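You operate a simulated robot arm through the tools that you are given. There is no shell and no other tool. Be economical: measure what you need, move in short steps, check, and stop when the job is done.

You are at the controls of a simulated robot arm. One attempt, no reset.

## Task
Move the light box's dish to the upper incubator drawer at 37.
Fine: lamp off; shut and latch the drawer, then set the knob.

Only the result counts: the job must be done as asked and must still hold three seconds after the hand-in. Knocking over, shifting, dropping, spilling or breaking anything else fails it.

## Robot
A 6-joint arm with a two-finger parallel gripper, fixed in place. Base frame: the origin is at the foot of the arm, x ahead of it, y to its left, z up. Lengths are in m, angles in degrees, forces in N, time in s.
Its first joint turns from -66.0 to 66.0 degrees. Payload 2.9 kg.
The tool frame sits at the grasp point between the pads (the TCP): z along the fingers, y along the line on which they close. The tips reach 0.03 m beyond it. Largest opening 0.11 m; finger width 0.02, thickness 0.01; the body of the gripper, 0.048 by 0.112 m, starts 0.055 m behind the TCP.
Orientation is that of the tool frame in the base frame, as a unit quaternion [w, x, y, z]. With the fingers straight down and closing along the base's y, the tool's x points along the base's -x, its y along +y and its z along -z.

## Interface
- The arm moves only by the tool arm_command. Its argument "series" is a list of rows, each a list of 3 entries, a list of its own where there are three numbers: the shift along the base's x, y, z in m, then the turn, a rotation vector about the base's x, y, z in degrees, then the opening, from 0 (shut) to 1 (fully open). In form: [[[dx, dy, dz], [rx, ry, rz], grip], ...]. A call has 1 to 12 rows; each row is the pose to reach, as a shift and turn from the pose commanded when the call began. A row lasts 0.2 s, in which the tool goes at most 0.05 m and 8.6 degrees; a call with a longer step from one row to the next is refused whole, and so is a gripper value outside its range. Where a pose cannot be reached the arm comes as near as it can. A force on the tool above 90 N (or 10 N above the force at the start of the call, whichever is more), or a blocked arm, ends the call early, and 0.2 s more pass. Each finger travels about 0.108 m/s and halts on what it meets, pressing with about 25 N; the grip force reading is that of the motor and also rises with nothing between the fingers. The clock runs only during rows and for 0.2 s after the last one: add rows that repeat a pose to give the fingers time. It gives the time, the measured TCP pose, the force on the tool (base axes), the opening and the grip force at its end, in the units of the frame above (readings bear some noise).
- Cameras (640 x 400 px; columns grow to the right, rows downward): "scene" is fixed at [0.0912, 0.444, 1.4007]; the picture's right is [-0.62, -0.78, 0.00], its down [-0.32, 0.25, -0.91] and it looks along [0.72, -0.57, -0.40] (base axes); focal length 214 px, centre (320, 200). "wrist" rides on the gripper at [0.073, 0.017, -0.103] in the tool frame; the picture's right is [-0.23, 0.97, 0.00], its down [-0.76, -0.18, -0.62] and it looks along [-0.61, -0.14, 0.78] (tool axes); focal length 222 px, centre (320, 200). There is no depth. A picture from a camera that has moved, and an enlarged one, comes with that camera's place and axes in the base frame and with its lens.
- snapshot(camera): a new picture of that camera. No time passes.
- zoom(camera, box): a new picture of the part [left, top, right, bottom] of that camera's present view, enlarged. No time passes.
- close_job(): hands the job in; it is judged then, once.

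Work in short steps. Places have to be worked out from the pictures, the camera data and where the tool is seen: move nearer, look again, correct. Check each grasp and each placing, and mend what went wrong. You have 120 turns and 76 pictures in all, those below and enlarged ones among them. Open the gripper and draw the arm clear of the work before you hand the job in, unless the task says otherwise; then end with one line.

The tools are called as name(argument=value, ...) on one line, values as JSON. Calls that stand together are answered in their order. arm_command: Moves the arm, as the interface text tells. Its arguments: {"type":"object","properties":{"series":{"type":"array"}},"required":["series"]} The other tools are called the same way: snapshot (camera) takes a picture; zoom (camera, box) takes an enlarged picture of a part of a camera's view; close_job () hands the job in.

At the start:

```text
clock: 0.0
ee_pos: [0.2703, 0.1639, 1.3694]
tool_rot: [0.001, 0.0, 1.0, 0.0]
force: [0.8, 0.5, -0.1]
grip_width: 0.11
gripper_force: 0.1
```

scene: 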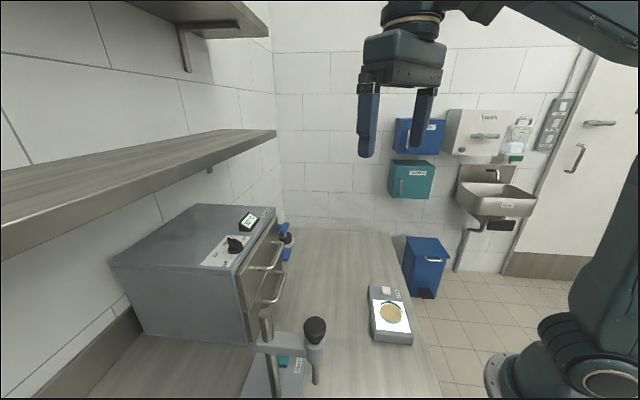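
wrist: 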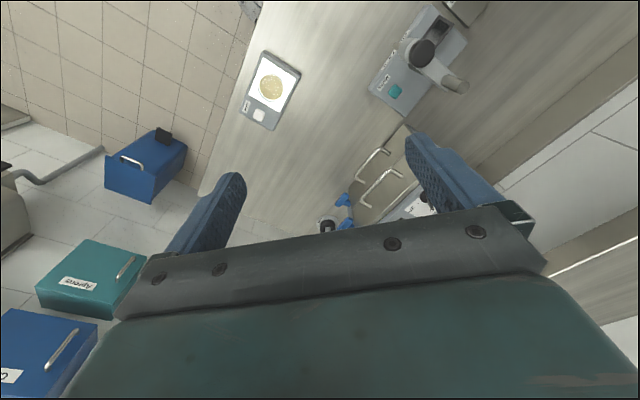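

I'll look closely at the incubator, the light box and the stand first.

zoom(camera="scene", box=[190, 190, 340, 290])

zoom(camera="scene", box=[340, 270, 430, 350])

zoom(camera="wrist", box=[220, 0, 500, 240])

```text
4.00 times, centred on (265, 240) of scene
camera zoom: at [0.0912, 0.444, 1.4007], right [-0.62, -0.78, 0.0], down [-0.32, 0.25, -0.91], along [0.72, -0.57, -0.4], focal length 858 px, centre (540, 40)
```

zoom: 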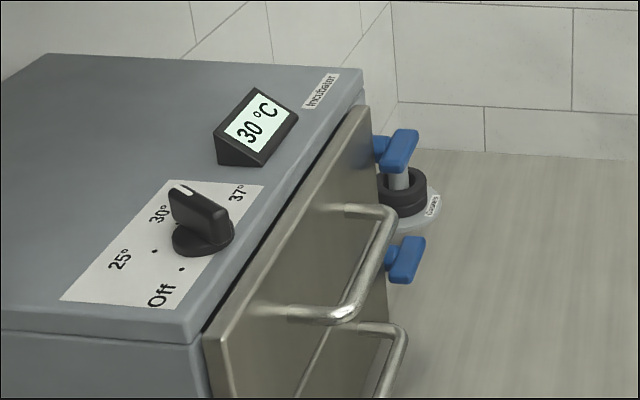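

```text
5.00 times, centred on (385, 310) of scene
camera zoom: at [0.0912, 0.444, 1.4007], right [-0.62, -0.78, 0.0], down [-0.32, 0.25, -0.91], along [0.72, -0.57, -0.4], focal length 1072 px, centre (-5, -350)
```

zoom: 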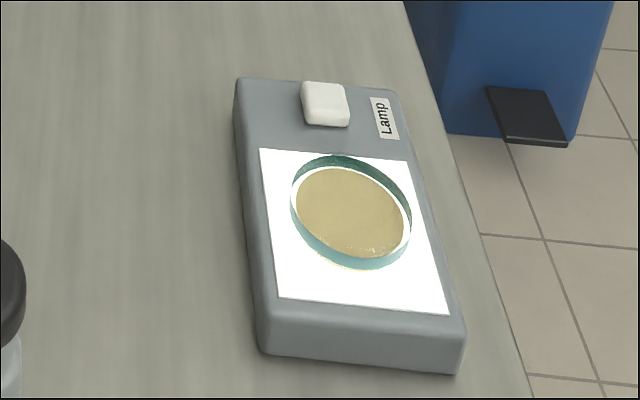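

```text
1.67 times, centred on (360, 120) of wrist
camera zoom: at [0.1978, 0.1818, 1.472], right [0.23, 0.97, 0.0], down [0.76, -0.18, 0.62], along [0.61, -0.14, -0.78], focal length 370 px, centre (253, 333)
```

zoom: 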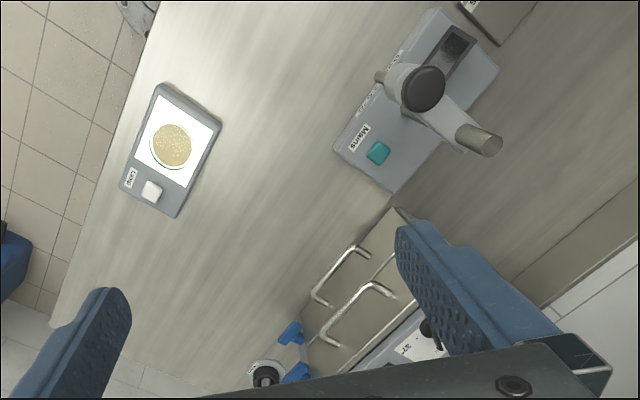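

Triangulating from the two views, the dish is near (0.291, 0.044), the lamp switch near (0.338, 0.00), the upper handle near (0.53, 0.24, 1.036) and the upper latch near (0.636, 0.157, 1.037). I'll move above the light box, closing the fingers on the way, and look again.

arm_command(series=[[[0.005, -0.02, -0.04], [0, 0, 0], 0.8], [[0.01, -0.04, -0.08], [0, 0, 0], 0.6], [[0.015, -0.06, -0.12], [0, 0, 0], 0.4], [[0.02, -0.08, -0.16], [0, 0, 0], 0.2], [[0.03, -0.11, -0.19], [0, 0, 0], 0], [[0.04, -0.135, -0.22], [0, 0, 0], 0], [[0.05, -0.155, -0.25], [0, 0, 0], 0]])

snapshot(camera="wrist")

snapshot(camera="scene")

```text
clock: 1.6
ee_pos: [0.3198, 0.0075, 1.12]
tool_rot: [0.002, 0.0, 1.0, 0.0]
force: [0.2, -0.2, -1.1]
grip_width: 0.0001
gripper_force: 24.8
```

```text
70 pictures are left
camera wrist: at [0.2474, 0.0242, 1.2223], right [0.23, 0.97, 0.0], down [0.76, -0.18, 0.63], along [0.61, -0.14, -0.78], focal length 222 px, centre (320, 200)
```

wrist: 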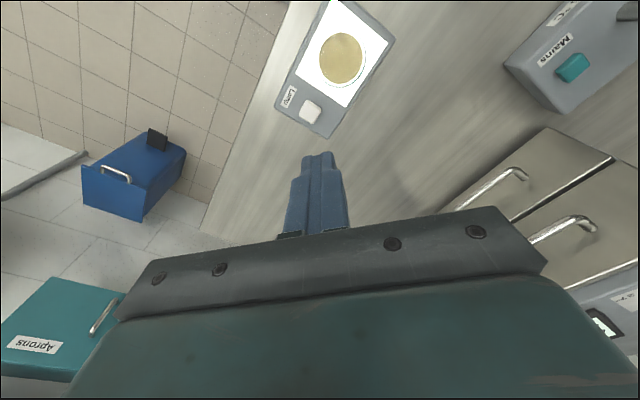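

```text
69 pictures are left
```

scene: 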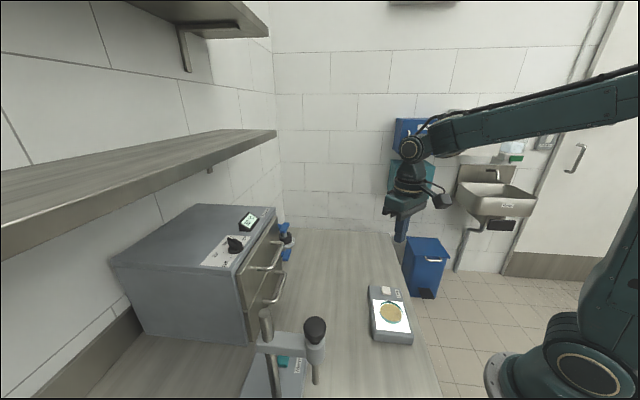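

The switch and dish estimates agree with the earlier ones. I'll enlarge the switch to see how it works.

zoom(camera="wrist", box=[260, 0, 420, 140])

zoom(camera="wrist", box=[440, 120, 640, 345])

```text
2.86 times, centred on (340, 70) of wrist
camera zoom: at [0.2474, 0.0242, 1.2223], right [0.23, 0.97, 0.0], down [0.76, -0.18, 0.63], along [0.61, -0.14, -0.78], focal length 635 px, centre (263, 571)
```

zoom: 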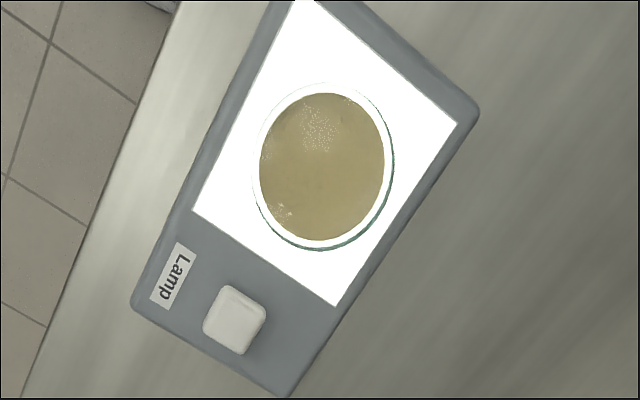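

```text
1.78 times, centred on (540, 232) of wrist
camera zoom: at [0.2474, 0.0242, 1.2223], right [0.23, 0.97, 0.0], down [0.76, -0.18, 0.63], along [0.61, -0.14, -0.78], focal length 395 px, centre (-71, 142)
```

zoom: 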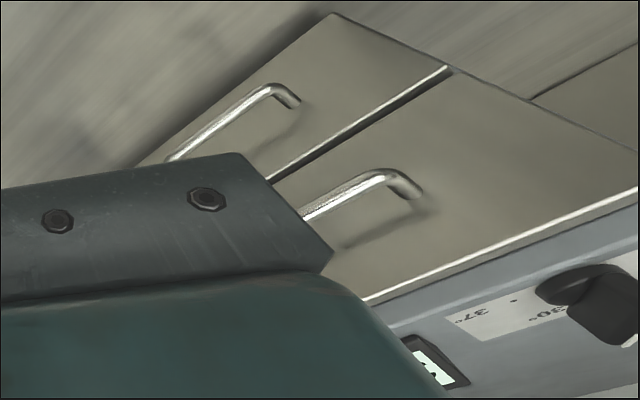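

The switch is about (0.341, -0.006), with its top near z 0.90. I'll hover the closed tips about 3 cm above it and check.

arm_command(series=[[[0.01, -0.007, -0.04], [0, 0, 0], 0], [[0.021, -0.0135, -0.085], [0, 0, 0], 0], [[0.021, -0.0135, -0.13], [0, 0, 0], 0], [[0.021, -0.0135, -0.16], [0, 0, 0], 0], [[0.021, -0.0135, -0.16], [0, 0, 0], 0]])

snapshot(camera="wrist")

zoom(camera="scene", box=[340, 230, 450, 350])

```text
clock: 2.8
ee_pos: [0.3415, -0.0015, 0.9587]
tool_rot: [0.001, 0.0, 1.0, 0.0]
force: [0.3, 0.3, -0.7]
grip_width: 0.0001
gripper_force: 25.6
```

```text
66 pictures are left
camera wrist: at [0.2667, 0.0147, 1.0613], right [0.23, 0.97, 0.0], down [0.76, -0.18, 0.63], along [0.61, -0.14, -0.78], focal length 222 px, centre (320, 200)
```

wrist: 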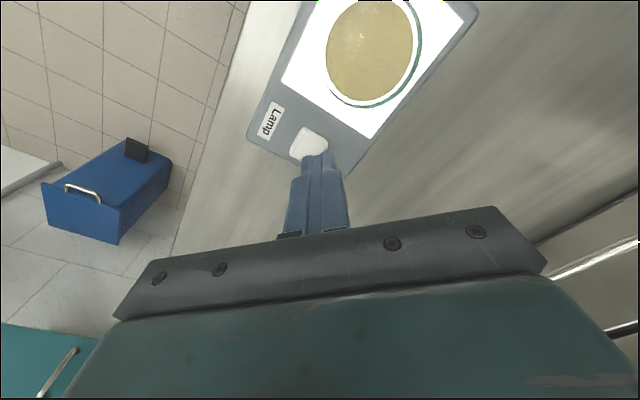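

```text
3.33 times, centred on (395, 290) of scene
camera zoom: at [0.0912, 0.444, 1.4007], right [-0.62, -0.78, 0.0], down [-0.32, 0.25, -0.91], along [0.72, -0.57, -0.4], focal length 715 px, centre (70, -100)
```

zoom: 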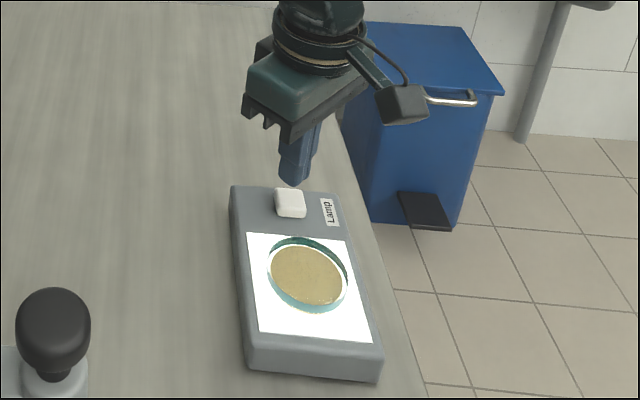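

The switch reads about (0.335, -0.008), so I'll shift about 7 mm and press down slowly, stopping on force.

arm_command(series=[[[-0.006, -0.0065, -0.005], [0, 0, 0], 0], [[-0.006, -0.0065, -0.015], [0, 0, 0], 0], [[-0.006, -0.0065, -0.02], [0, 0, 0], 0], [[-0.006, -0.0065, -0.024], [0, 0, 0], 0], [[-0.006, -0.0065, -0.027], [0, 0, 0], 0]])

zoom(camera="scene", box=[340, 230, 450, 350])

```text
clock: 4.0
ee_pos: [0.3339, -0.0094, 0.933]
tool_rot: [0.001, 0.0, 1.0, 0.0]
force: [0.3, -0.4, 0.0]
grip_width: 0.0002
gripper_force: 24.7
```

```text
3.33 times, centred on (395, 290) of scene
camera zoom: at [0.0912, 0.444, 1.4007], right [-0.62, -0.78, 0.0], down [-0.32, 0.25, -0.91], along [0.72, -0.57, -0.4], focal length 715 px, centre (70, -100)
```

zoom: 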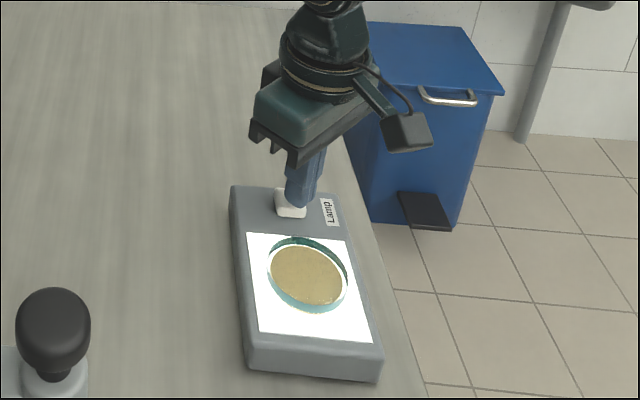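

There's no contact yet with the tips at z 0.903, so I'll go on in 2 mm steps.

arm_command(series=[[[0, 0, -0.002], [0, 0, 0], 0], [[0, 0, -0.004], [0, 0, 0], 0], [[0, 0, -0.006], [0, 0, 0], 0]])

zoom(camera="scene", box=[340, 230, 450, 350])

```text
clock: 4.8
ee_pos: [0.3354, -0.0095, 0.9265]
tool_rot: [0.0, 0.0, 1.0, -0.001]
force: [0.2, -0.6, 0.4]
grip_width: 0.0001
gripper_force: 24.5
```

```text
3.33 times, centred on (395, 290) of scene
camera zoom: at [0.0912, 0.444, 1.4007], right [-0.62, -0.78, 0.0], down [-0.32, 0.25, -0.91], along [0.72, -0.57, -0.4], focal length 715 px, centre (70, -100)
```

zoom: 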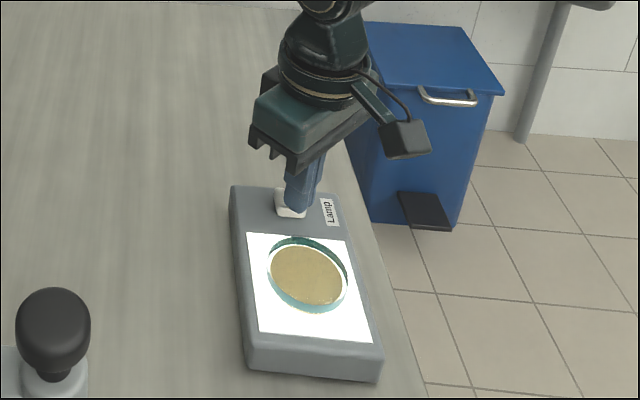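

There's still no contact, and the tip appears a few mm to the picture's right of the switch's centre. I'll rise, shift by (+0.003, +0.004) and press again.

arm_command(series=[[[0, 0, 0.008], [0, 0, 0], 0], [[0.003, 0.004, 0.008], [0, 0, 0], 0], [[0.003, 0.004, 0.0], [0, 0, 0], 0], [[0.003, 0.004, -0.003], [0, 0, 0], 0], [[0.003, 0.004, -0.005], [0, 0, 0], 0]])

zoom(camera="scene", box=[360, 270, 420, 320])

zoom(camera="wrist", box=[240, 70, 400, 200])

```text
clock: 6.0
ee_pos: [0.3389, -0.0051, 0.9219]
tool_rot: [0.002, 0.001, 1.0, 0.001]
force: [-0.5, -2.2, 3.6]
grip_width: 0.0
gripper_force: 24.9
```

```text
8.00 times, centred on (390, 295) of scene
camera zoom: at [0.0912, 0.4439, 1.4007], right [-0.62, -0.78, 0.0], down [-0.32, 0.25, -0.91], along [0.72, -0.57, -0.4], focal length 1716 px, centre (-240, -560)
```

zoom: 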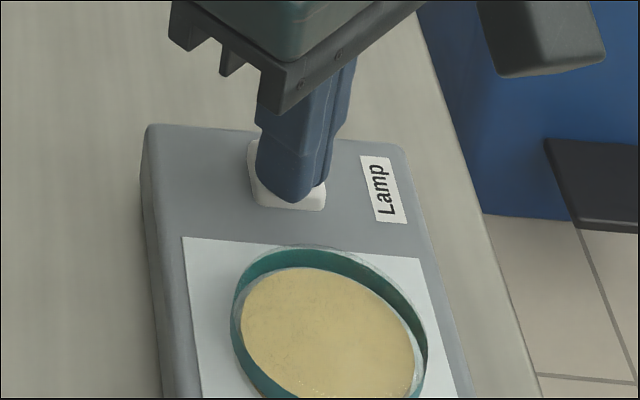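

```text
3.08 times, centred on (320, 135) of wrist
camera zoom: at [0.2657, 0.0113, 1.0237], right [0.23, 0.97, 0.0], down [0.76, -0.18, 0.63], along [0.61, -0.14, -0.78], focal length 684 px, centre (320, 400)
```

zoom: 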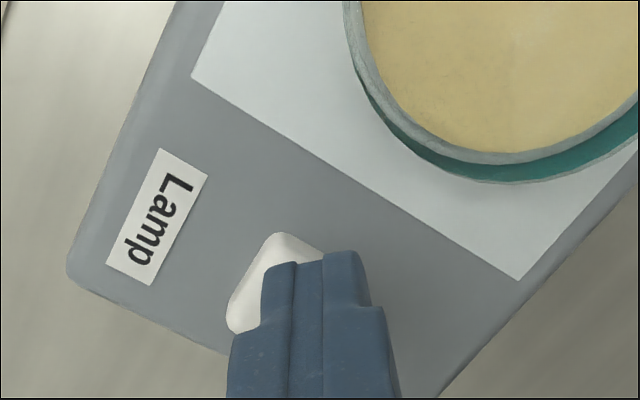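

The lamp is off. I'll retreat straight up and enlarge the scene view of the latches and knob.

arm_command(series=[[[0, 0, 0.03], [0, 0, 0], 0], [[0, 0, 0.08], [0, 0, 0], 0], [[0, 0, 0.13], [0, 0, 0], 0.3], [[0, 0, 0.18], [0, 0, 0], 0.6]])

zoom(camera="scene", box=[265, 210, 313, 240])

zoom(camera="scene", box=[235, 235, 299, 275])

zoom(camera="scene", box=[355, 280, 419, 350])

```text
clock: 7.0
ee_pos: [0.339, -0.0045, 1.1002]
tool_rot: [0.0, 0.0, 1.0, -0.001]
force: [-0.4, -0.3, -1.0]
grip_width: 0.0659
gripper_force: 0.0
```

```text
13.33 times, centred on (289, 225) of scene
camera zoom: at [0.0912, 0.444, 1.4007], right [-0.62, -0.78, 0.0], down [-0.32, 0.25, -0.91], along [0.72, -0.57, -0.4], focal length 2860 px, centre (733, -133)
```

zoom: 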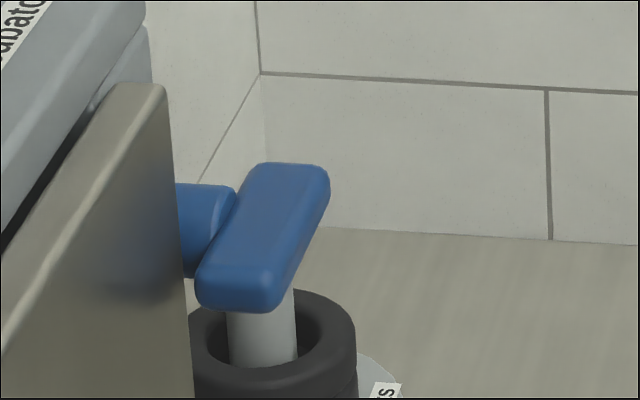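

```text
10.00 times, centred on (267, 255) of scene
camera zoom: at [0.0912, 0.444, 1.4007], right [-0.62, -0.78, 0.0], down [-0.32, 0.25, -0.91], along [0.72, -0.57, -0.4], focal length 2145 px, centre (850, -350)
```

zoom: 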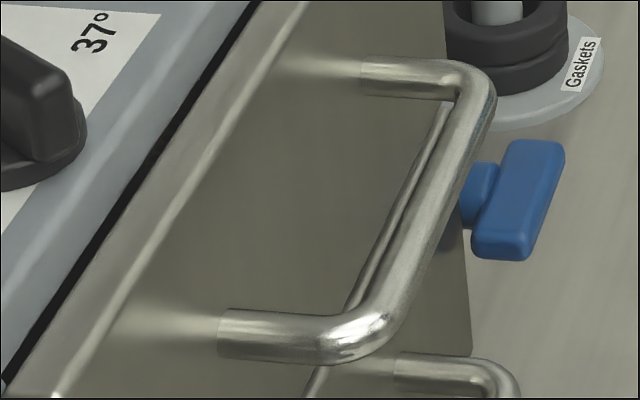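

```text
5.71 times, centred on (387, 315) of scene
camera zoom: at [0.0912, 0.444, 1.4007], right [-0.62, -0.78, 0.0], down [-0.32, 0.25, -0.91], along [0.72, -0.57, -0.4], focal length 1226 px, centre (-63, -457)
```

zoom: 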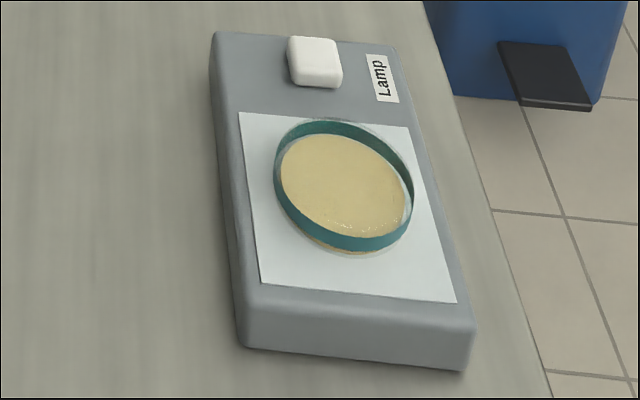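

The latches look like swing bars at the far end of the drawer fronts. I'll raise the wrist camera to view them from the other side.

arm_command(series=[[[0.04, 0.01, 0.03], [0, 0, 0], 0.6], [[0.08, 0.02, 0.05], [0, 0, 0], 0.6], [[0.12, 0.03, 0.08], [0, 0, 0], 0.6], [[0.16, 0.04, 0.11], [0, 0, 0], 0.6], [[0.2, 0.05, 0.14], [0, 0, 0], 0.6]])

snapshot(camera="wrist")

zoom(camera="wrist", box=[340, 80, 520, 200])

```text
refused: row 1 steps farther than a row can; nothing moved
```

```text
57 pictures are left
camera wrist: at [0.2665, 0.0118, 1.2034], right [0.23, 0.97, 0.0], down [0.76, -0.18, 0.62], along [0.61, -0.14, -0.78], focal length 222 px, centre (320, 200)
```

wrist: 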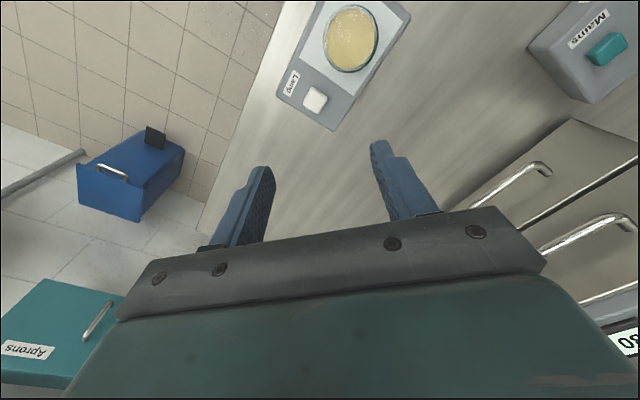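

```text
3.33 times, centred on (430, 140) of wrist
camera zoom: at [0.2665, 0.0118, 1.2034], right [0.23, 0.97, 0.0], down [0.76, -0.18, 0.62], along [0.61, -0.14, -0.78], focal length 740 px, centre (-47, 400)
```

zoom: 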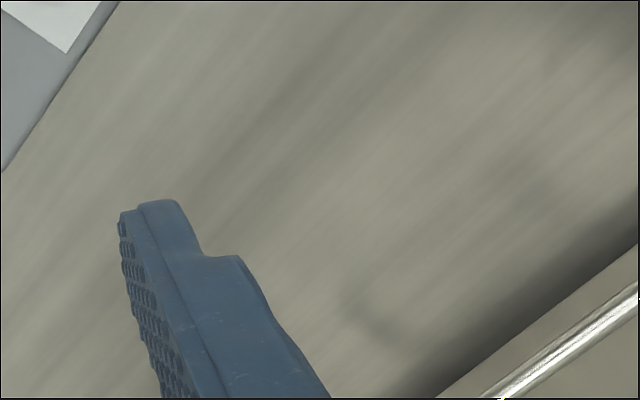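

The move was refused because the step was just over the limit, so I'll repeat it in smaller steps.

arm_command(series=[[[0.035, 0.01, 0.025], [0, 0, 0], 0.6], [[0.07, 0.02, 0.05], [0, 0, 0], 0.6], [[0.105, 0.03, 0.075], [0, 0, 0], 0.6], [[0.14, 0.04, 0.1], [0, 0, 0], 0.6], [[0.175, 0.045, 0.125], [0, 0, 0], 0.6], [[0.21, 0.05, 0.15], [0, 0, 0], 0.6]])

snapshot(camera="wrist")

```text
clock: 8.4
ee_pos: [0.5467, 0.0464, 1.2522]
tool_rot: [-0.003, -0.001, 1.0, 0.001]
force: [-1.4, 0.3, 6.6]
grip_width: 0.066
gripper_force: 0.1
```

```text
55 pictures are left
camera wrist: at [0.4746, 0.0636, 1.355], right [0.23, 0.97, 0.0], down [0.77, -0.18, 0.62], along [0.6, -0.14, -0.79], focal length 222 px, centre (320, 200)
```

wrist: 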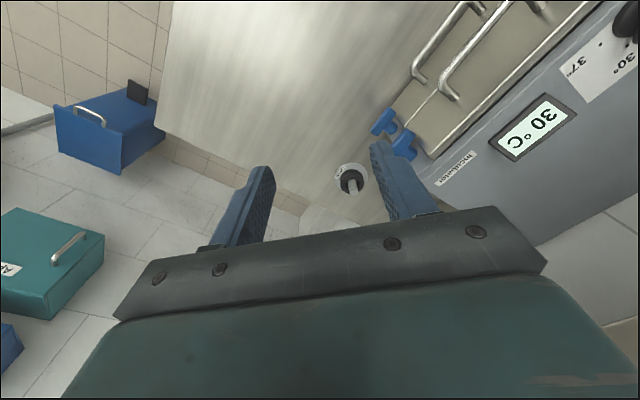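

zoom(camera="wrist", box=[330, 60, 500, 200])

zoom(camera="wrist", box=[480, 0, 640, 170])

```text
2.86 times, centred on (415, 130) of wrist
camera zoom: at [0.4746, 0.0636, 1.355], right [0.23, 0.97, 0.0], down [0.77, -0.18, 0.62], along [0.6, -0.14, -0.79], focal length 635 px, centre (49, 400)
```

zoom: 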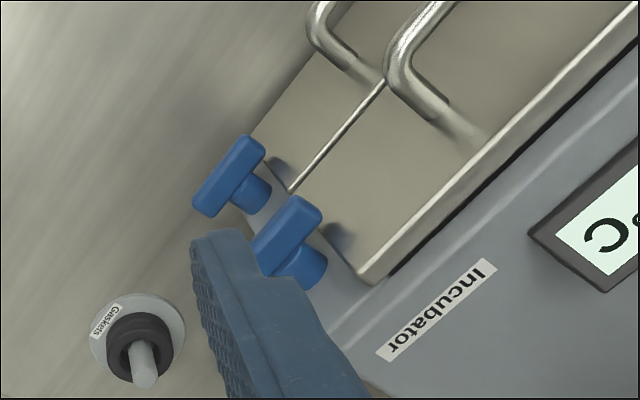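

```text
2.35 times, centred on (560, 85) of wrist
camera zoom: at [0.4746, 0.0636, 1.355], right [0.23, 0.97, 0.0], down [0.77, -0.18, 0.62], along [0.6, -0.14, -0.79], focal length 523 px, centre (-245, 471)
```

zoom: 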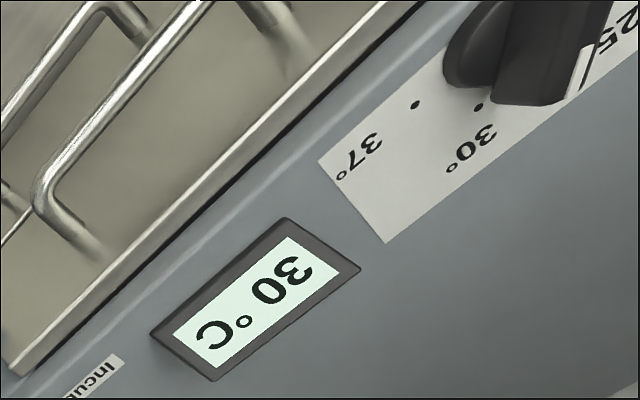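

The latches are T-bars pivoted on the cabinet frame past the drawer's edge. Both lie horizontal, with their inner ends overlapping the drawer, which is probably latched. I'll turn the tool horizontal, pointing into the drawer front with the fingers closing vertically, so I can grip both the handle and the latch.

arm_command(series=[[[-0.003, -0.002, -0.01], [7.12, -2.78, -2.78], 0.5], [[-0.006, -0.004, -0.02], [14.23, -5.57, -5.57], 0.5], [[-0.01, -0.005, -0.03], [21.35, -8.35, -8.35], 0.5], [[-0.013, -0.007, -0.04], [28.47, -11.13, -11.13], 0.5], [[-0.017, -0.01, -0.05], [35.58, -13.92, -13.92], 0.5], [[-0.02, -0.012, -0.06], [42.7, -16.7, -16.7], 0.5], [[-0.025, -0.014, -0.07], [49.82, -19.48, -19.48], 0.5], [[-0.03, -0.016, -0.08], [56.93, -22.27, -22.27], 0.5], [[-0.035, -0.018, -0.09], [64.05, -25.05, -25.05], 0.5], [[-0.04, -0.02, -0.1], [71.17, -27.83, -27.83], 0.5], [[-0.04, -0.02, -0.1], [78.28, -30.62, -30.62], 0.5], [[-0.04, -0.02, -0.1], [85.4, -33.4, -33.4], 0.5]])

snapshot(camera="wrist")

snapshot(camera="scene")

```text
clock: 11.0
ee_pos: [0.5713, 0.0443, 1.3478]
tool_rot: [0.177, 0.375, 0.844, 0.34]
force: [-0.3, 0.9, 0.5]
grip_width: 0.055
gripper_force: 0.0
out of reach, approached as far as the arm can: row 3, 4, 5, 6, 7, 8, 9, 10, 11, 12
```

```text
52 pictures are left
camera wrist: at [0.4744, 0.0613, 1.4276], right [0.65, 0.3, 0.7], down [0.07, -0.94, 0.35], along [0.76, -0.18, -0.63], focal length 222 px, centre (320, 200)
```

wrist: 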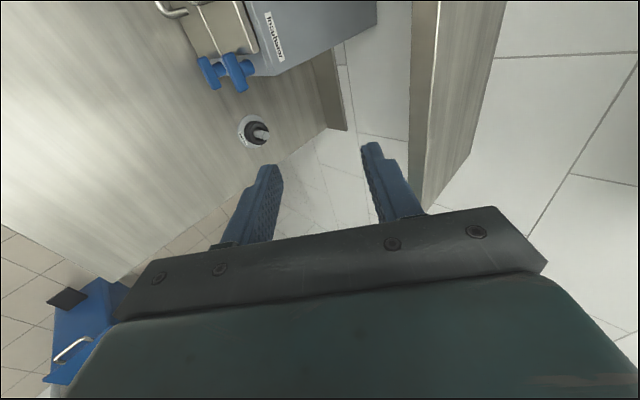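

```text
51 pictures are left
```

scene: 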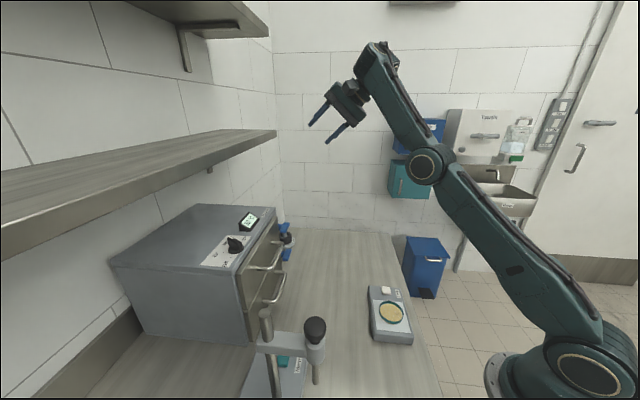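

The arm can't reach a fully horizontal tool, so I'll work with the tool vertical. First, a null move will show which pose counts as the commanded one.

arm_command(series=[[[0, 0, 0], [0, 0, 0], 0.5]])

```text
clock: 11.4
ee_pos: [0.5715, 0.0461, 1.3458]
tool_rot: [0.176, 0.375, 0.844, 0.34]
force: [-0.6, 0.5, -0.1]
grip_width: 0.0553
gripper_force: 0.0
```

The commanded pose follows the achieved one. I'll bring the tool back to vertical, yawed so the camera sits on the robot side of the drawer front and the fingers close along the drawer's width.

arm_command(series=[[[-0.007, -0.002, -0.01], [-3.9, 0.26, 6.98], 0.3], [[-0.014, -0.003, -0.02], [-7.8, 0.53, 13.96], 0.1], [[-0.02, -0.005, -0.03], [-11.7, 0.79, 20.9], 0], [[-0.027, -0.007, -0.04], [-15.6, 1.06, 27.9], 0], [[-0.034, -0.008, -0.05], [-19.5, 1.3, 34.9], 0], [[-0.04, -0.01, -0.06], [-23.4, 1.6, 41.9], 0], [[-0.047, -0.011, -0.07], [-27.3, 1.85, 48.8], 0], [[-0.054, -0.013, -0.08], [-31.2, 2.1, 55.8], 0], [[-0.06, -0.015, -0.09], [-35.1, 2.4, 62.8], 0], [[-0.07, -0.016, -0.095], [-39.0, 2.6, 69.8], 0], [[-0.07, -0.016, -0.095], [-42.9, 2.9, 76.8], 0], [[-0.07, -0.016, -0.095], [-46.8, 3.15, 83.7], 0]])

```text
clock: 14.0
ee_pos: [0.4945, 0.0333, 1.2524]
tool_rot: [0.012, -0.353, 0.935, 0.025]
force: [-0.3, 1.0, 0.2]
grip_width: 0.0
gripper_force: 25.2
out of reach, approached as far as the arm can: row 1, 2, 3, 4
```

I'll finish the orientation and move to a viewing spot in front of and above the upper latch.

arm_command(series=[[[0.03, 0.02, -0.03], [-3.2, 0.1, 5.9], 0], [[0.06, 0.04, -0.05], [-3.2, 0.1, 5.9], 0], [[0.085, 0.06, -0.07], [-3.2, 0.1, 5.9], 0], [[0.09, 0.07, -0.09], [-3.2, 0.1, 5.9], 0], [[0.09, 0.07, -0.09], [-3.2, 0.1, 5.9], 0]])

snapshot(camera="wrist")

snapshot(camera="scene")

```text
clock: 15.2
ee_pos: [0.5852, 0.1048, 1.1611]
tool_rot: [0.001, -0.4, 0.916, 0.001]
force: [0.1, -0.2, 0.6]
grip_width: 0.0
gripper_force: 25.7
```

```text
50 pictures are left
camera wrist: at [0.523, 0.0621, 1.2649], right [-0.56, 0.83, 0.0], down [0.65, 0.44, 0.62], along [0.52, 0.35, -0.78], focal length 222 px, centre (320, 200)
```

wrist: 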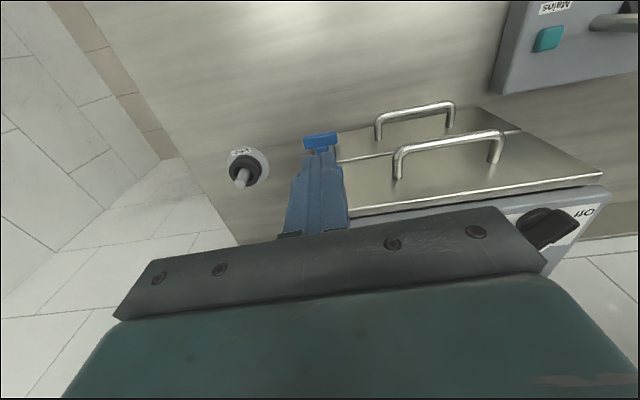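

```text
49 pictures are left
```

scene: 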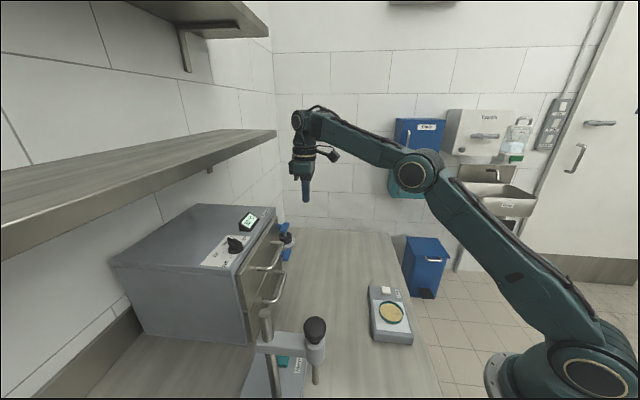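

The fingers hide the upper latch, so I'll slide 6 cm along the drawer towards its middle for a clear view.

arm_command(series=[[[-0.02, 0.02, 0.0], [0, 0, 0], 0], [[-0.045, 0.041, 0.0], [0, 0, 0], 0], [[-0.045, 0.041, 0.0], [0, 0, 0], 0]])

zoom(camera="wrist", box=[180, 80, 340, 200])

```text
clock: 16.0
ee_pos: [0.5396, 0.1461, 1.1616]
tool_rot: [0.0, -0.4, 0.917, 0.002]
force: [-0.2, 0.8, -0.1]
grip_width: 0.0
gripper_force: 24.6
```

```text
3.33 times, centred on (260, 140) of wrist
camera zoom: at [0.4776, 0.1037, 1.2652], right [-0.56, 0.83, 0.0], down [0.65, 0.44, 0.62], along [0.52, 0.35, -0.78], focal length 740 px, centre (520, 400)
```

zoom: 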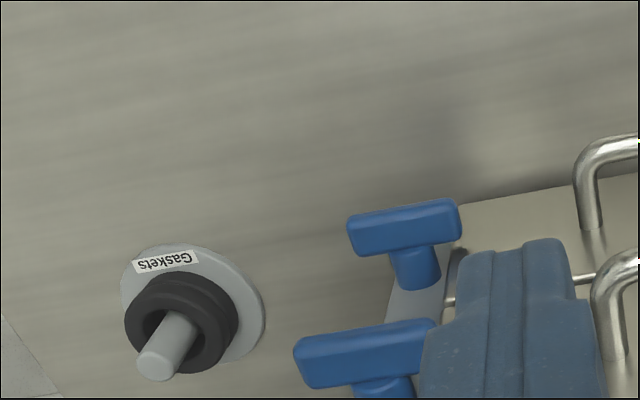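

The latch bar centre is near (0.639, 0.151, 1.037) and the bar is about 5.4 cm long. I'll bring the closed fingertips above its inner end, just clear, and check.

arm_command(series=[[[0.035, 0.01, -0.02], [0, 0, 0], 0], [[0.076, 0.023, -0.04], [0, 0, 0], 0], [[0.076, 0.023, -0.065], [0, 0, 0], 0], [[0.076, 0.023, -0.065], [0, 0, 0], 0]])

zoom(camera="wrist", box=[220, 80, 420, 220])

zoom(camera="scene", box=[250, 190, 322, 240])

```text
clock: 17.0
ee_pos: [0.6168, 0.1695, 1.098]
tool_rot: [0.0, -0.399, 0.917, 0.001]
force: [-0.4, 0.8, 0.6]
grip_width: 0.0001
gripper_force: 25.3
out of reach, approached as far as the arm can: row 2
```

```text
2.86 times, centred on (320, 150) of wrist
camera zoom: at [0.5536, 0.1259, 1.2009], right [-0.56, 0.83, 0.0], down [0.65, 0.44, 0.62], along [0.52, 0.35, -0.78], focal length 635 px, centre (320, 343)
```

zoom: 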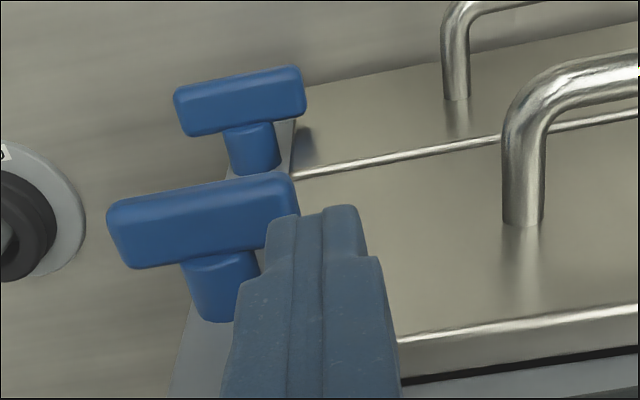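

```text
8.00 times, centred on (286, 215) of scene
camera zoom: at [0.0912, 0.444, 1.4007], right [-0.62, -0.78, 0.0], down [-0.32, 0.25, -0.91], along [0.72, -0.57, -0.4], focal length 1716 px, centre (592, 80)
```

zoom: 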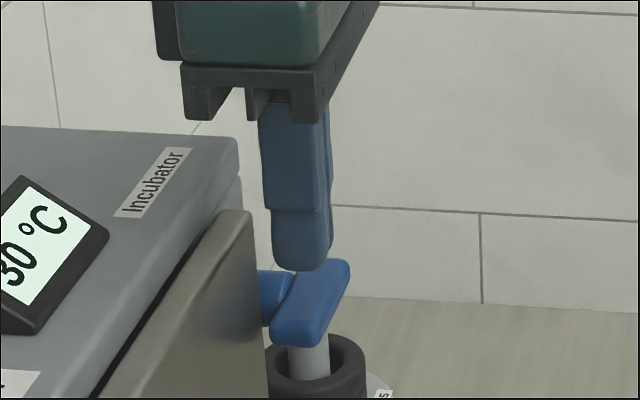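

The tip is over the bar's inner end but overlaps it only about 4 mm. I'll shift 6 mm outward and start pushing down.

arm_command(series=[[[0.0044, -0.0041, -0.005], [0, 0, 0], 0], [[0.0044, -0.0041, -0.018], [0, 0, 0], 0], [[0.0044, -0.0041, -0.025], [0, 0, 0], 0], [[0.0044, -0.0041, -0.03], [0, 0, 0], 0]])

zoom(camera="scene", box=[250, 190, 322, 240])

```text
clock: 18.0
ee_pos: [0.6219, 0.1627, 1.0682]
tool_rot: [0.002, -0.4, 0.917, 0.001]
force: [0.1, 0.3, 1.6]
grip_width: 0.0
gripper_force: 25.0
```

```text
8.00 times, centred on (286, 215) of scene
camera zoom: at [0.0912, 0.444, 1.4007], right [-0.62, -0.78, 0.0], down [-0.32, 0.25, -0.91], along [0.72, -0.57, -0.4], focal length 1716 px, centre (592, 80)
```

zoom: 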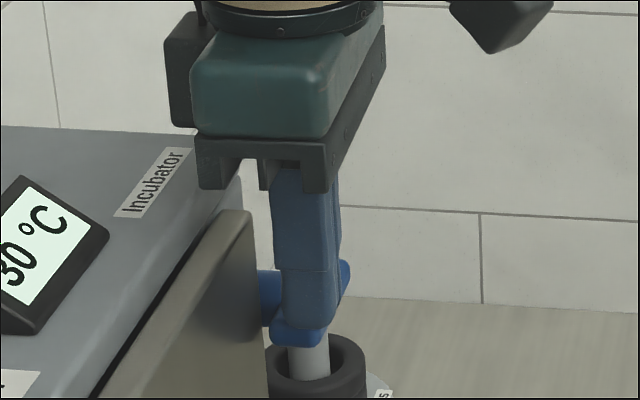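

Contact is just starting at 1.6 N. I'll keep pushing down along the bar's arc.

arm_command(series=[[[0, 0, -0.004], [0, 0, 0], 0], [[0, 0, -0.008], [0, 0, 0], 0], [[0, 0, -0.012], [0, 0, 0], 0]])

zoom(camera="scene", box=[250, 190, 322, 240])

```text
clock: 18.8
ee_pos: [0.62, 0.1627, 1.0634]
tool_rot: [0.006, -0.4, 0.916, 0.0]
force: [-9.4, -2.6, 40.4]
grip_width: 0.0002
gripper_force: 24.8
```

```text
8.00 times, centred on (286, 215) of scene
camera zoom: at [0.0902, 0.4437, 1.4009], right [-0.62, -0.78, 0.0], down [-0.32, 0.25, -0.91], along [0.72, -0.57, -0.4], focal length 1716 px, centre (592, 80)
```

zoom: 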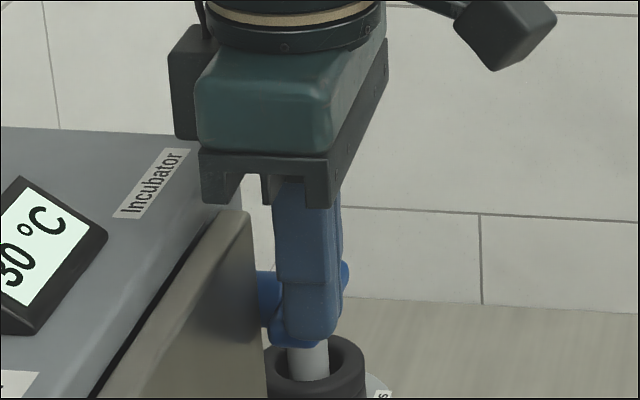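

At 40 N the bar has hit a stop that way, so it turns the other way, with the outer end going down. I'll lift off, tilt the tool 20° for reach and hover over the outer end.

arm_command(series=[[[0, 0, 0.02], [0, 0, 0], 0], [[-0.005, -0.005, 0.045], [4.9, -4.5, 0], 0], [[0.005, -0.018, 0.05], [9.8, -9.1, 0], 0], [[0.018, -0.03, 0.045], [14.7, -13.6, 0], 0], [[0.03, -0.04, 0.04], [14.7, -13.6, 0], 0], [[0.03, -0.04, 0.03], [14.7, -13.6, 0], 0], [[0.03, -0.04, 0.03], [14.7, -13.6, 0], 0]])

zoom(camera="wrist", box=[220, 80, 420, 220])

zoom(camera="scene", box=[250, 190, 322, 240])

```text
clock: 20.4
ee_pos: [0.6389, 0.122, 1.0861]
tool_rot: [0.159, -0.394, 0.902, 0.07]
force: [0.4, 0.1, 0.4]
grip_width: 0.0
gripper_force: 25.3
out of reach, approached as far as the arm can: row 5, 6, 7
```

```text
2.86 times, centred on (320, 150) of wrist
camera zoom: at [0.555, 0.056, 1.1573], right [-0.57, 0.82, 0.08], down [0.47, 0.25, 0.85], along [0.67, 0.52, -0.53], focal length 635 px, centre (320, 343)
```

zoom: 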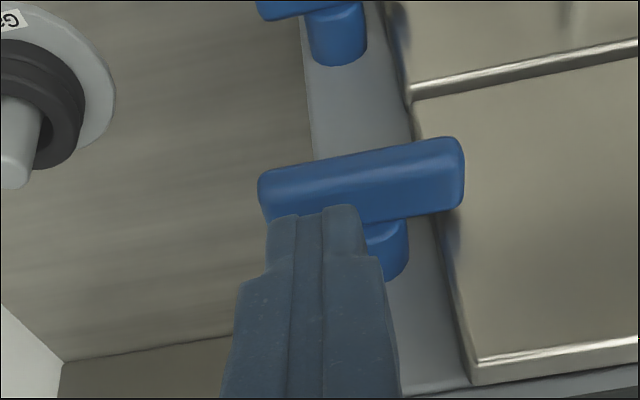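

```text
8.00 times, centred on (286, 215) of scene
camera zoom: at [0.0912, 0.444, 1.4007], right [-0.62, -0.78, 0.0], down [-0.32, 0.25, -0.91], along [0.72, -0.57, -0.4], focal length 1716 px, centre (592, 80)
```

zoom: 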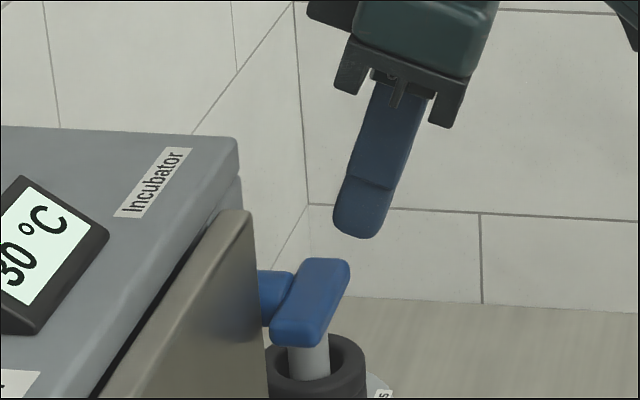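

The tip is above the outer end but about 1 cm short in depth. I'll tilt 8° more, advance and lower to just above the bar.

arm_command(series=[[[0, 0, -0.005], [5.9, -5.4, 0], 0], [[0.004, 0.001, -0.012], [5.9, -5.4, 0], 0], [[0.009, 0.002, -0.018], [5.9, -5.4, 0], 0], [[0.009, 0.002, -0.021], [5.9, -5.4, 0], 0]])

zoom(camera="wrist", box=[220, 80, 420, 220])

zoom(camera="scene", box=[250, 190, 322, 240])

```text
clock: 21.4
ee_pos: [0.6352, 0.1167, 1.1054]
tool_rot: [0.179, -0.393, 0.898, 0.085]
force: [-0.2, -0.5, -0.2]
grip_width: 0.0
gripper_force: 25.1
out of reach, approached as far as the arm can: row 1, 2, 3, 4
```

```text
2.86 times, centred on (320, 150) of wrist
camera zoom: at [0.5504, 0.0478, 1.1718], right [-0.58, 0.81, 0.1], down [0.45, 0.21, 0.87], along [0.69, 0.54, -0.48], focal length 635 px, centre (320, 343)
```

zoom: 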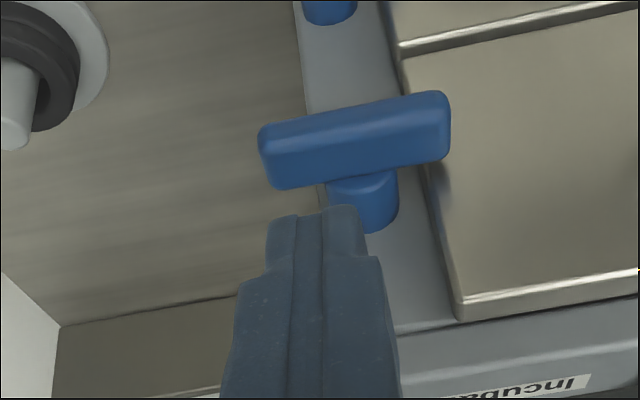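

```text
8.00 times, centred on (286, 215) of scene
camera zoom: at [0.0912, 0.444, 1.4007], right [-0.62, -0.78, 0.0], down [-0.32, 0.25, -0.91], along [0.72, -0.57, -0.4], focal length 1716 px, centre (592, 80)
```

zoom: 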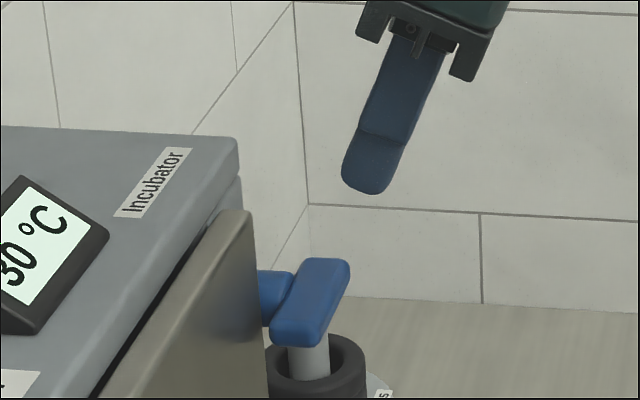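

Extra tilt is unreachable here. Instead I'll keep the tool vertical and open the fingers to 7 cm, so the outer finger sits over the bar's outer end while the tool centre stays within reach.

arm_command(series=[[[-0.006, 0.005, 0.0], [-5.8, 5.0, 0], 0.2], [[-0.012, 0.018, 0.0], [-11.5, 10.0, 0], 0.4], [[-0.014, 0.033, 0.0], [-17.3, 15.0, 0], 0.636], [[-0.01, 0.043, -0.01], [-17.3, 15.0, 0], 0.636], [[-0.01, 0.043, -0.02], [-17.3, 15.0, 0], 0.636], [[-0.01, 0.043, -0.02], [-17.3, 15.0, 0], 0.636]])

zoom(camera="wrist", box=[200, 60, 440, 220])

zoom(camera="scene", box=[250, 190, 322, 240])

```text
clock: 22.8
ee_pos: [0.6239, 0.1591, 1.0841]
tool_rot: [0.001, -0.401, 0.916, 0.0]
force: [-0.2, -0.1, 0.3]
grip_width: 0.0699
gripper_force: 0.0
out of reach, approached as far as the arm can: row 3, 4
```

```text
2.50 times, centred on (320, 140) of wrist
camera zoom: at [0.5615, 0.1168, 1.1867], right [-0.56, 0.83, 0.0], down [0.65, 0.44, 0.63], along [0.52, 0.35, -0.78], focal length 555 px, centre (320, 350)
```

zoom: 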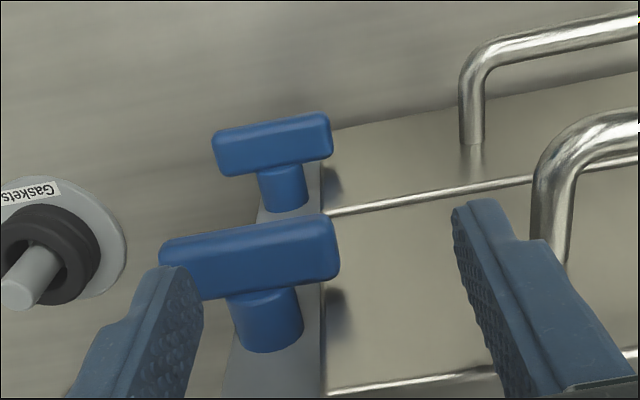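

```text
8.00 times, centred on (286, 215) of scene
camera zoom: at [0.0912, 0.444, 1.4007], right [-0.62, -0.78, 0.0], down [-0.32, 0.25, -0.91], along [0.72, -0.57, -0.4], focal length 1716 px, centre (592, 80)
```

zoom: 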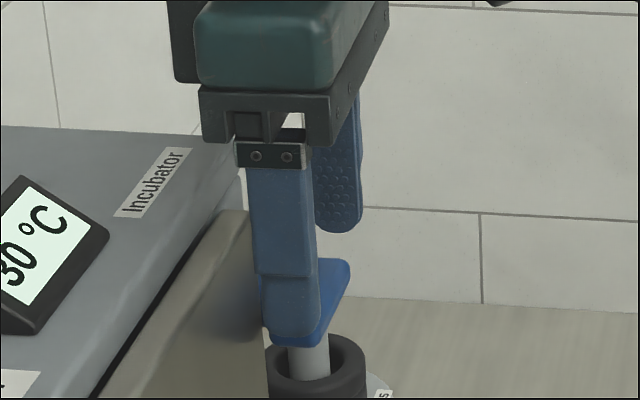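

The outer finger is over the bar's outer end. I'll shift 4 mm outward while descending, and push past first contact at about TCP z 1.063.

arm_command(series=[[[0.001, -0.001, -0.01], [0, 0, 0], 0.636], [[0.003, -0.0027, -0.018], [0, 0, 0], 0.636], [[0.003, -0.0027, -0.024], [0, 0, 0], 0.636], [[0.003, -0.0027, -0.029], [0, 0, 0], 0.636], [[0.003, -0.0027, -0.033], [0, 0, 0], 0.636]])

zoom(camera="wrist", box=[200, 60, 440, 220])

```text
clock: 24.0
ee_pos: [0.6289, 0.1563, 1.0511]
tool_rot: [0.001, -0.401, 0.916, 0.0]
force: [3.0, -1.0, 2.4]
grip_width: 0.0714
gripper_force: 0.8
```

```text
2.50 times, centred on (320, 140) of wrist
camera zoom: at [0.5667, 0.1143, 1.1541], right [-0.56, 0.83, 0.0], down [0.65, 0.44, 0.62], along [0.52, 0.35, -0.78], focal length 555 px, centre (320, 350)
```

zoom: 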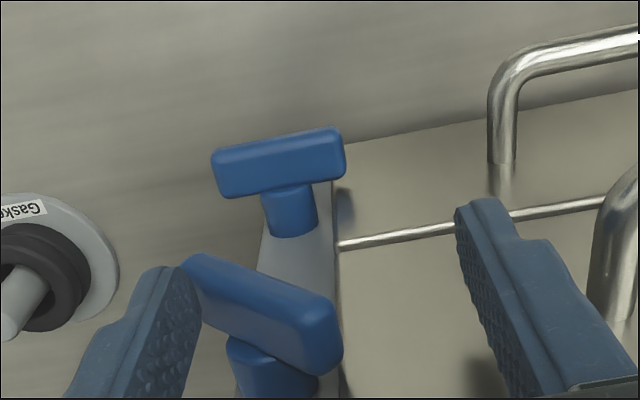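

The bar is turning freely now. I'll follow its arc down and inward to bring it vertical.

arm_command(series=[[[-0.0007, 0.0007, -0.006], [0, 0, 0], 0.636], [[-0.0015, 0.0014, -0.012], [0, 0, 0], 0.636], [[-0.0035, 0.0032, -0.018], [0, 0, 0], 0.636], [[-0.006, 0.0055, -0.021], [0, 0, 0], 0.636], [[-0.0075, 0.007, -0.021], [0, 0, 0], 0.636]])

zoom(camera="wrist", box=[200, 60, 440, 220])

zoom(camera="scene", box=[250, 190, 322, 240])

```text
clock: 25.2
ee_pos: [0.6237, 0.1623, 1.0355]
tool_rot: [0.008, -0.399, 0.917, -0.001]
force: [14.9, -16.7, 31.1]
grip_width: 0.0718
gripper_force: 2.2
```

```text
2.50 times, centred on (320, 140) of wrist
camera zoom: at [0.5598, 0.1194, 1.1372], right [-0.56, 0.83, 0.0], down [0.64, 0.43, 0.63], along [0.53, 0.35, -0.77], focal length 555 px, centre (320, 350)
```

zoom: 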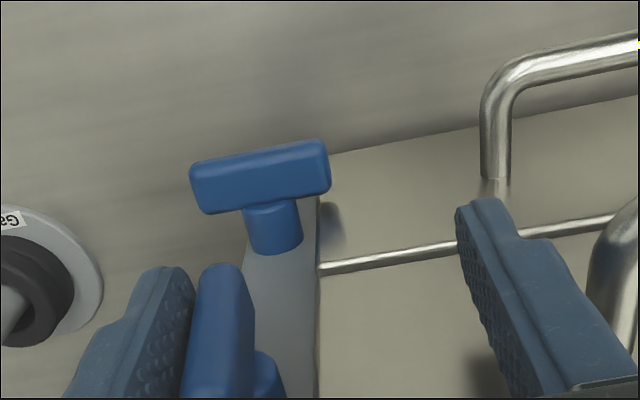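

```text
8.00 times, centred on (286, 215) of scene
camera zoom: at [0.0911, 0.4432, 1.401], right [-0.62, -0.78, 0.0], down [-0.32, 0.25, -0.91], along [0.72, -0.57, -0.4], focal length 1716 px, centre (592, 80)
```

zoom: 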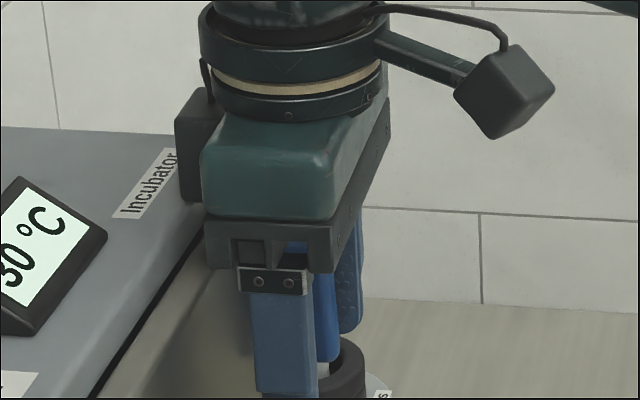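

The latch is vertical. I'll lift straight clear and back away, yawing -90° so the fingers close across the handle bar.

arm_command(series=[[[0.0015, -0.0015, 0.025], [0, 0, 0], 0.636], [[0.0015, -0.0015, 0.06], [0, 0, 0], 0.636], [[-0.02, -0.02, 0.08], [0, 0, -8], 0.5], [[-0.04, -0.03, 0.1], [0, 0, -16.5], 0.5], [[-0.05, -0.02, 0.11], [0, 0, -25], 0.5], [[-0.06, 0.0, 0.12], [0, 0, -33.5], 0.5], [[-0.07, 0.02, 0.12], [0, 0, -42], 0.5], [[-0.08, 0.04, 0.12], [0, 0, -50.5], 0.5], [[-0.09, 0.06, 0.12], [0, 0, -59], 0.5], [[-0.096, 0.07, 0.12], [0, 0, -67.5], 0.5], [[-0.096, 0.08, 0.12], [0, 0, -76], 0.5], [[-0.096, 0.082, 0.11], [0, 0, -84.5], 0.5]])

snapshot(camera="wrist")

zoom(camera="scene", box=[220, 150, 340, 270])

```text
clock: 27.8
ee_pos: [0.5263, 0.2467, 1.1402]
tool_rot: [0.001, 0.319, 0.948, -0.001]
force: [-0.5, 0.2, 0.1]
grip_width: 0.0551
gripper_force: 0.0
out of reach, approached as far as the arm can: row 2
```

```text
34 pictures are left
camera wrist: at [0.4773, 0.3031, 1.2432], right [0.77, 0.64, 0.0], down [0.5, -0.6, 0.62], along [0.4, -0.48, -0.78], focal length 222 px, centre (320, 200)
```

wrist: 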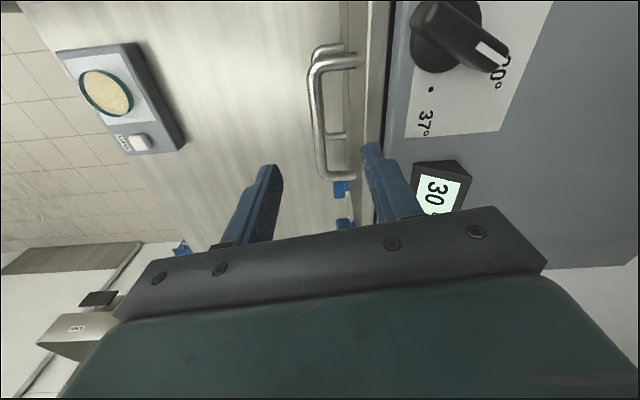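

```text
3.33 times, centred on (280, 210) of scene
camera zoom: at [0.0912, 0.444, 1.4007], right [-0.62, -0.78, 0.0], down [-0.32, 0.25, -0.91], along [0.72, -0.57, -0.4], focal length 715 px, centre (453, 167)
```

zoom: 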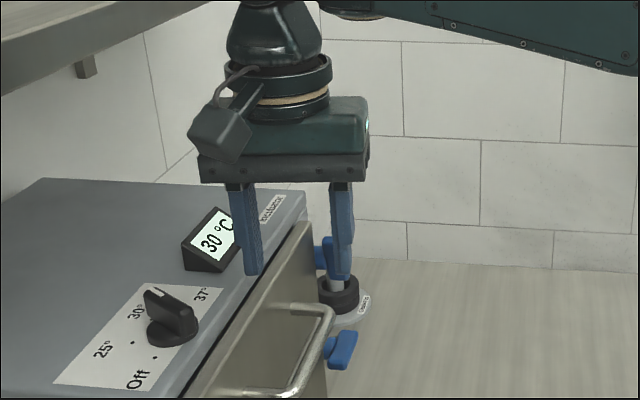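

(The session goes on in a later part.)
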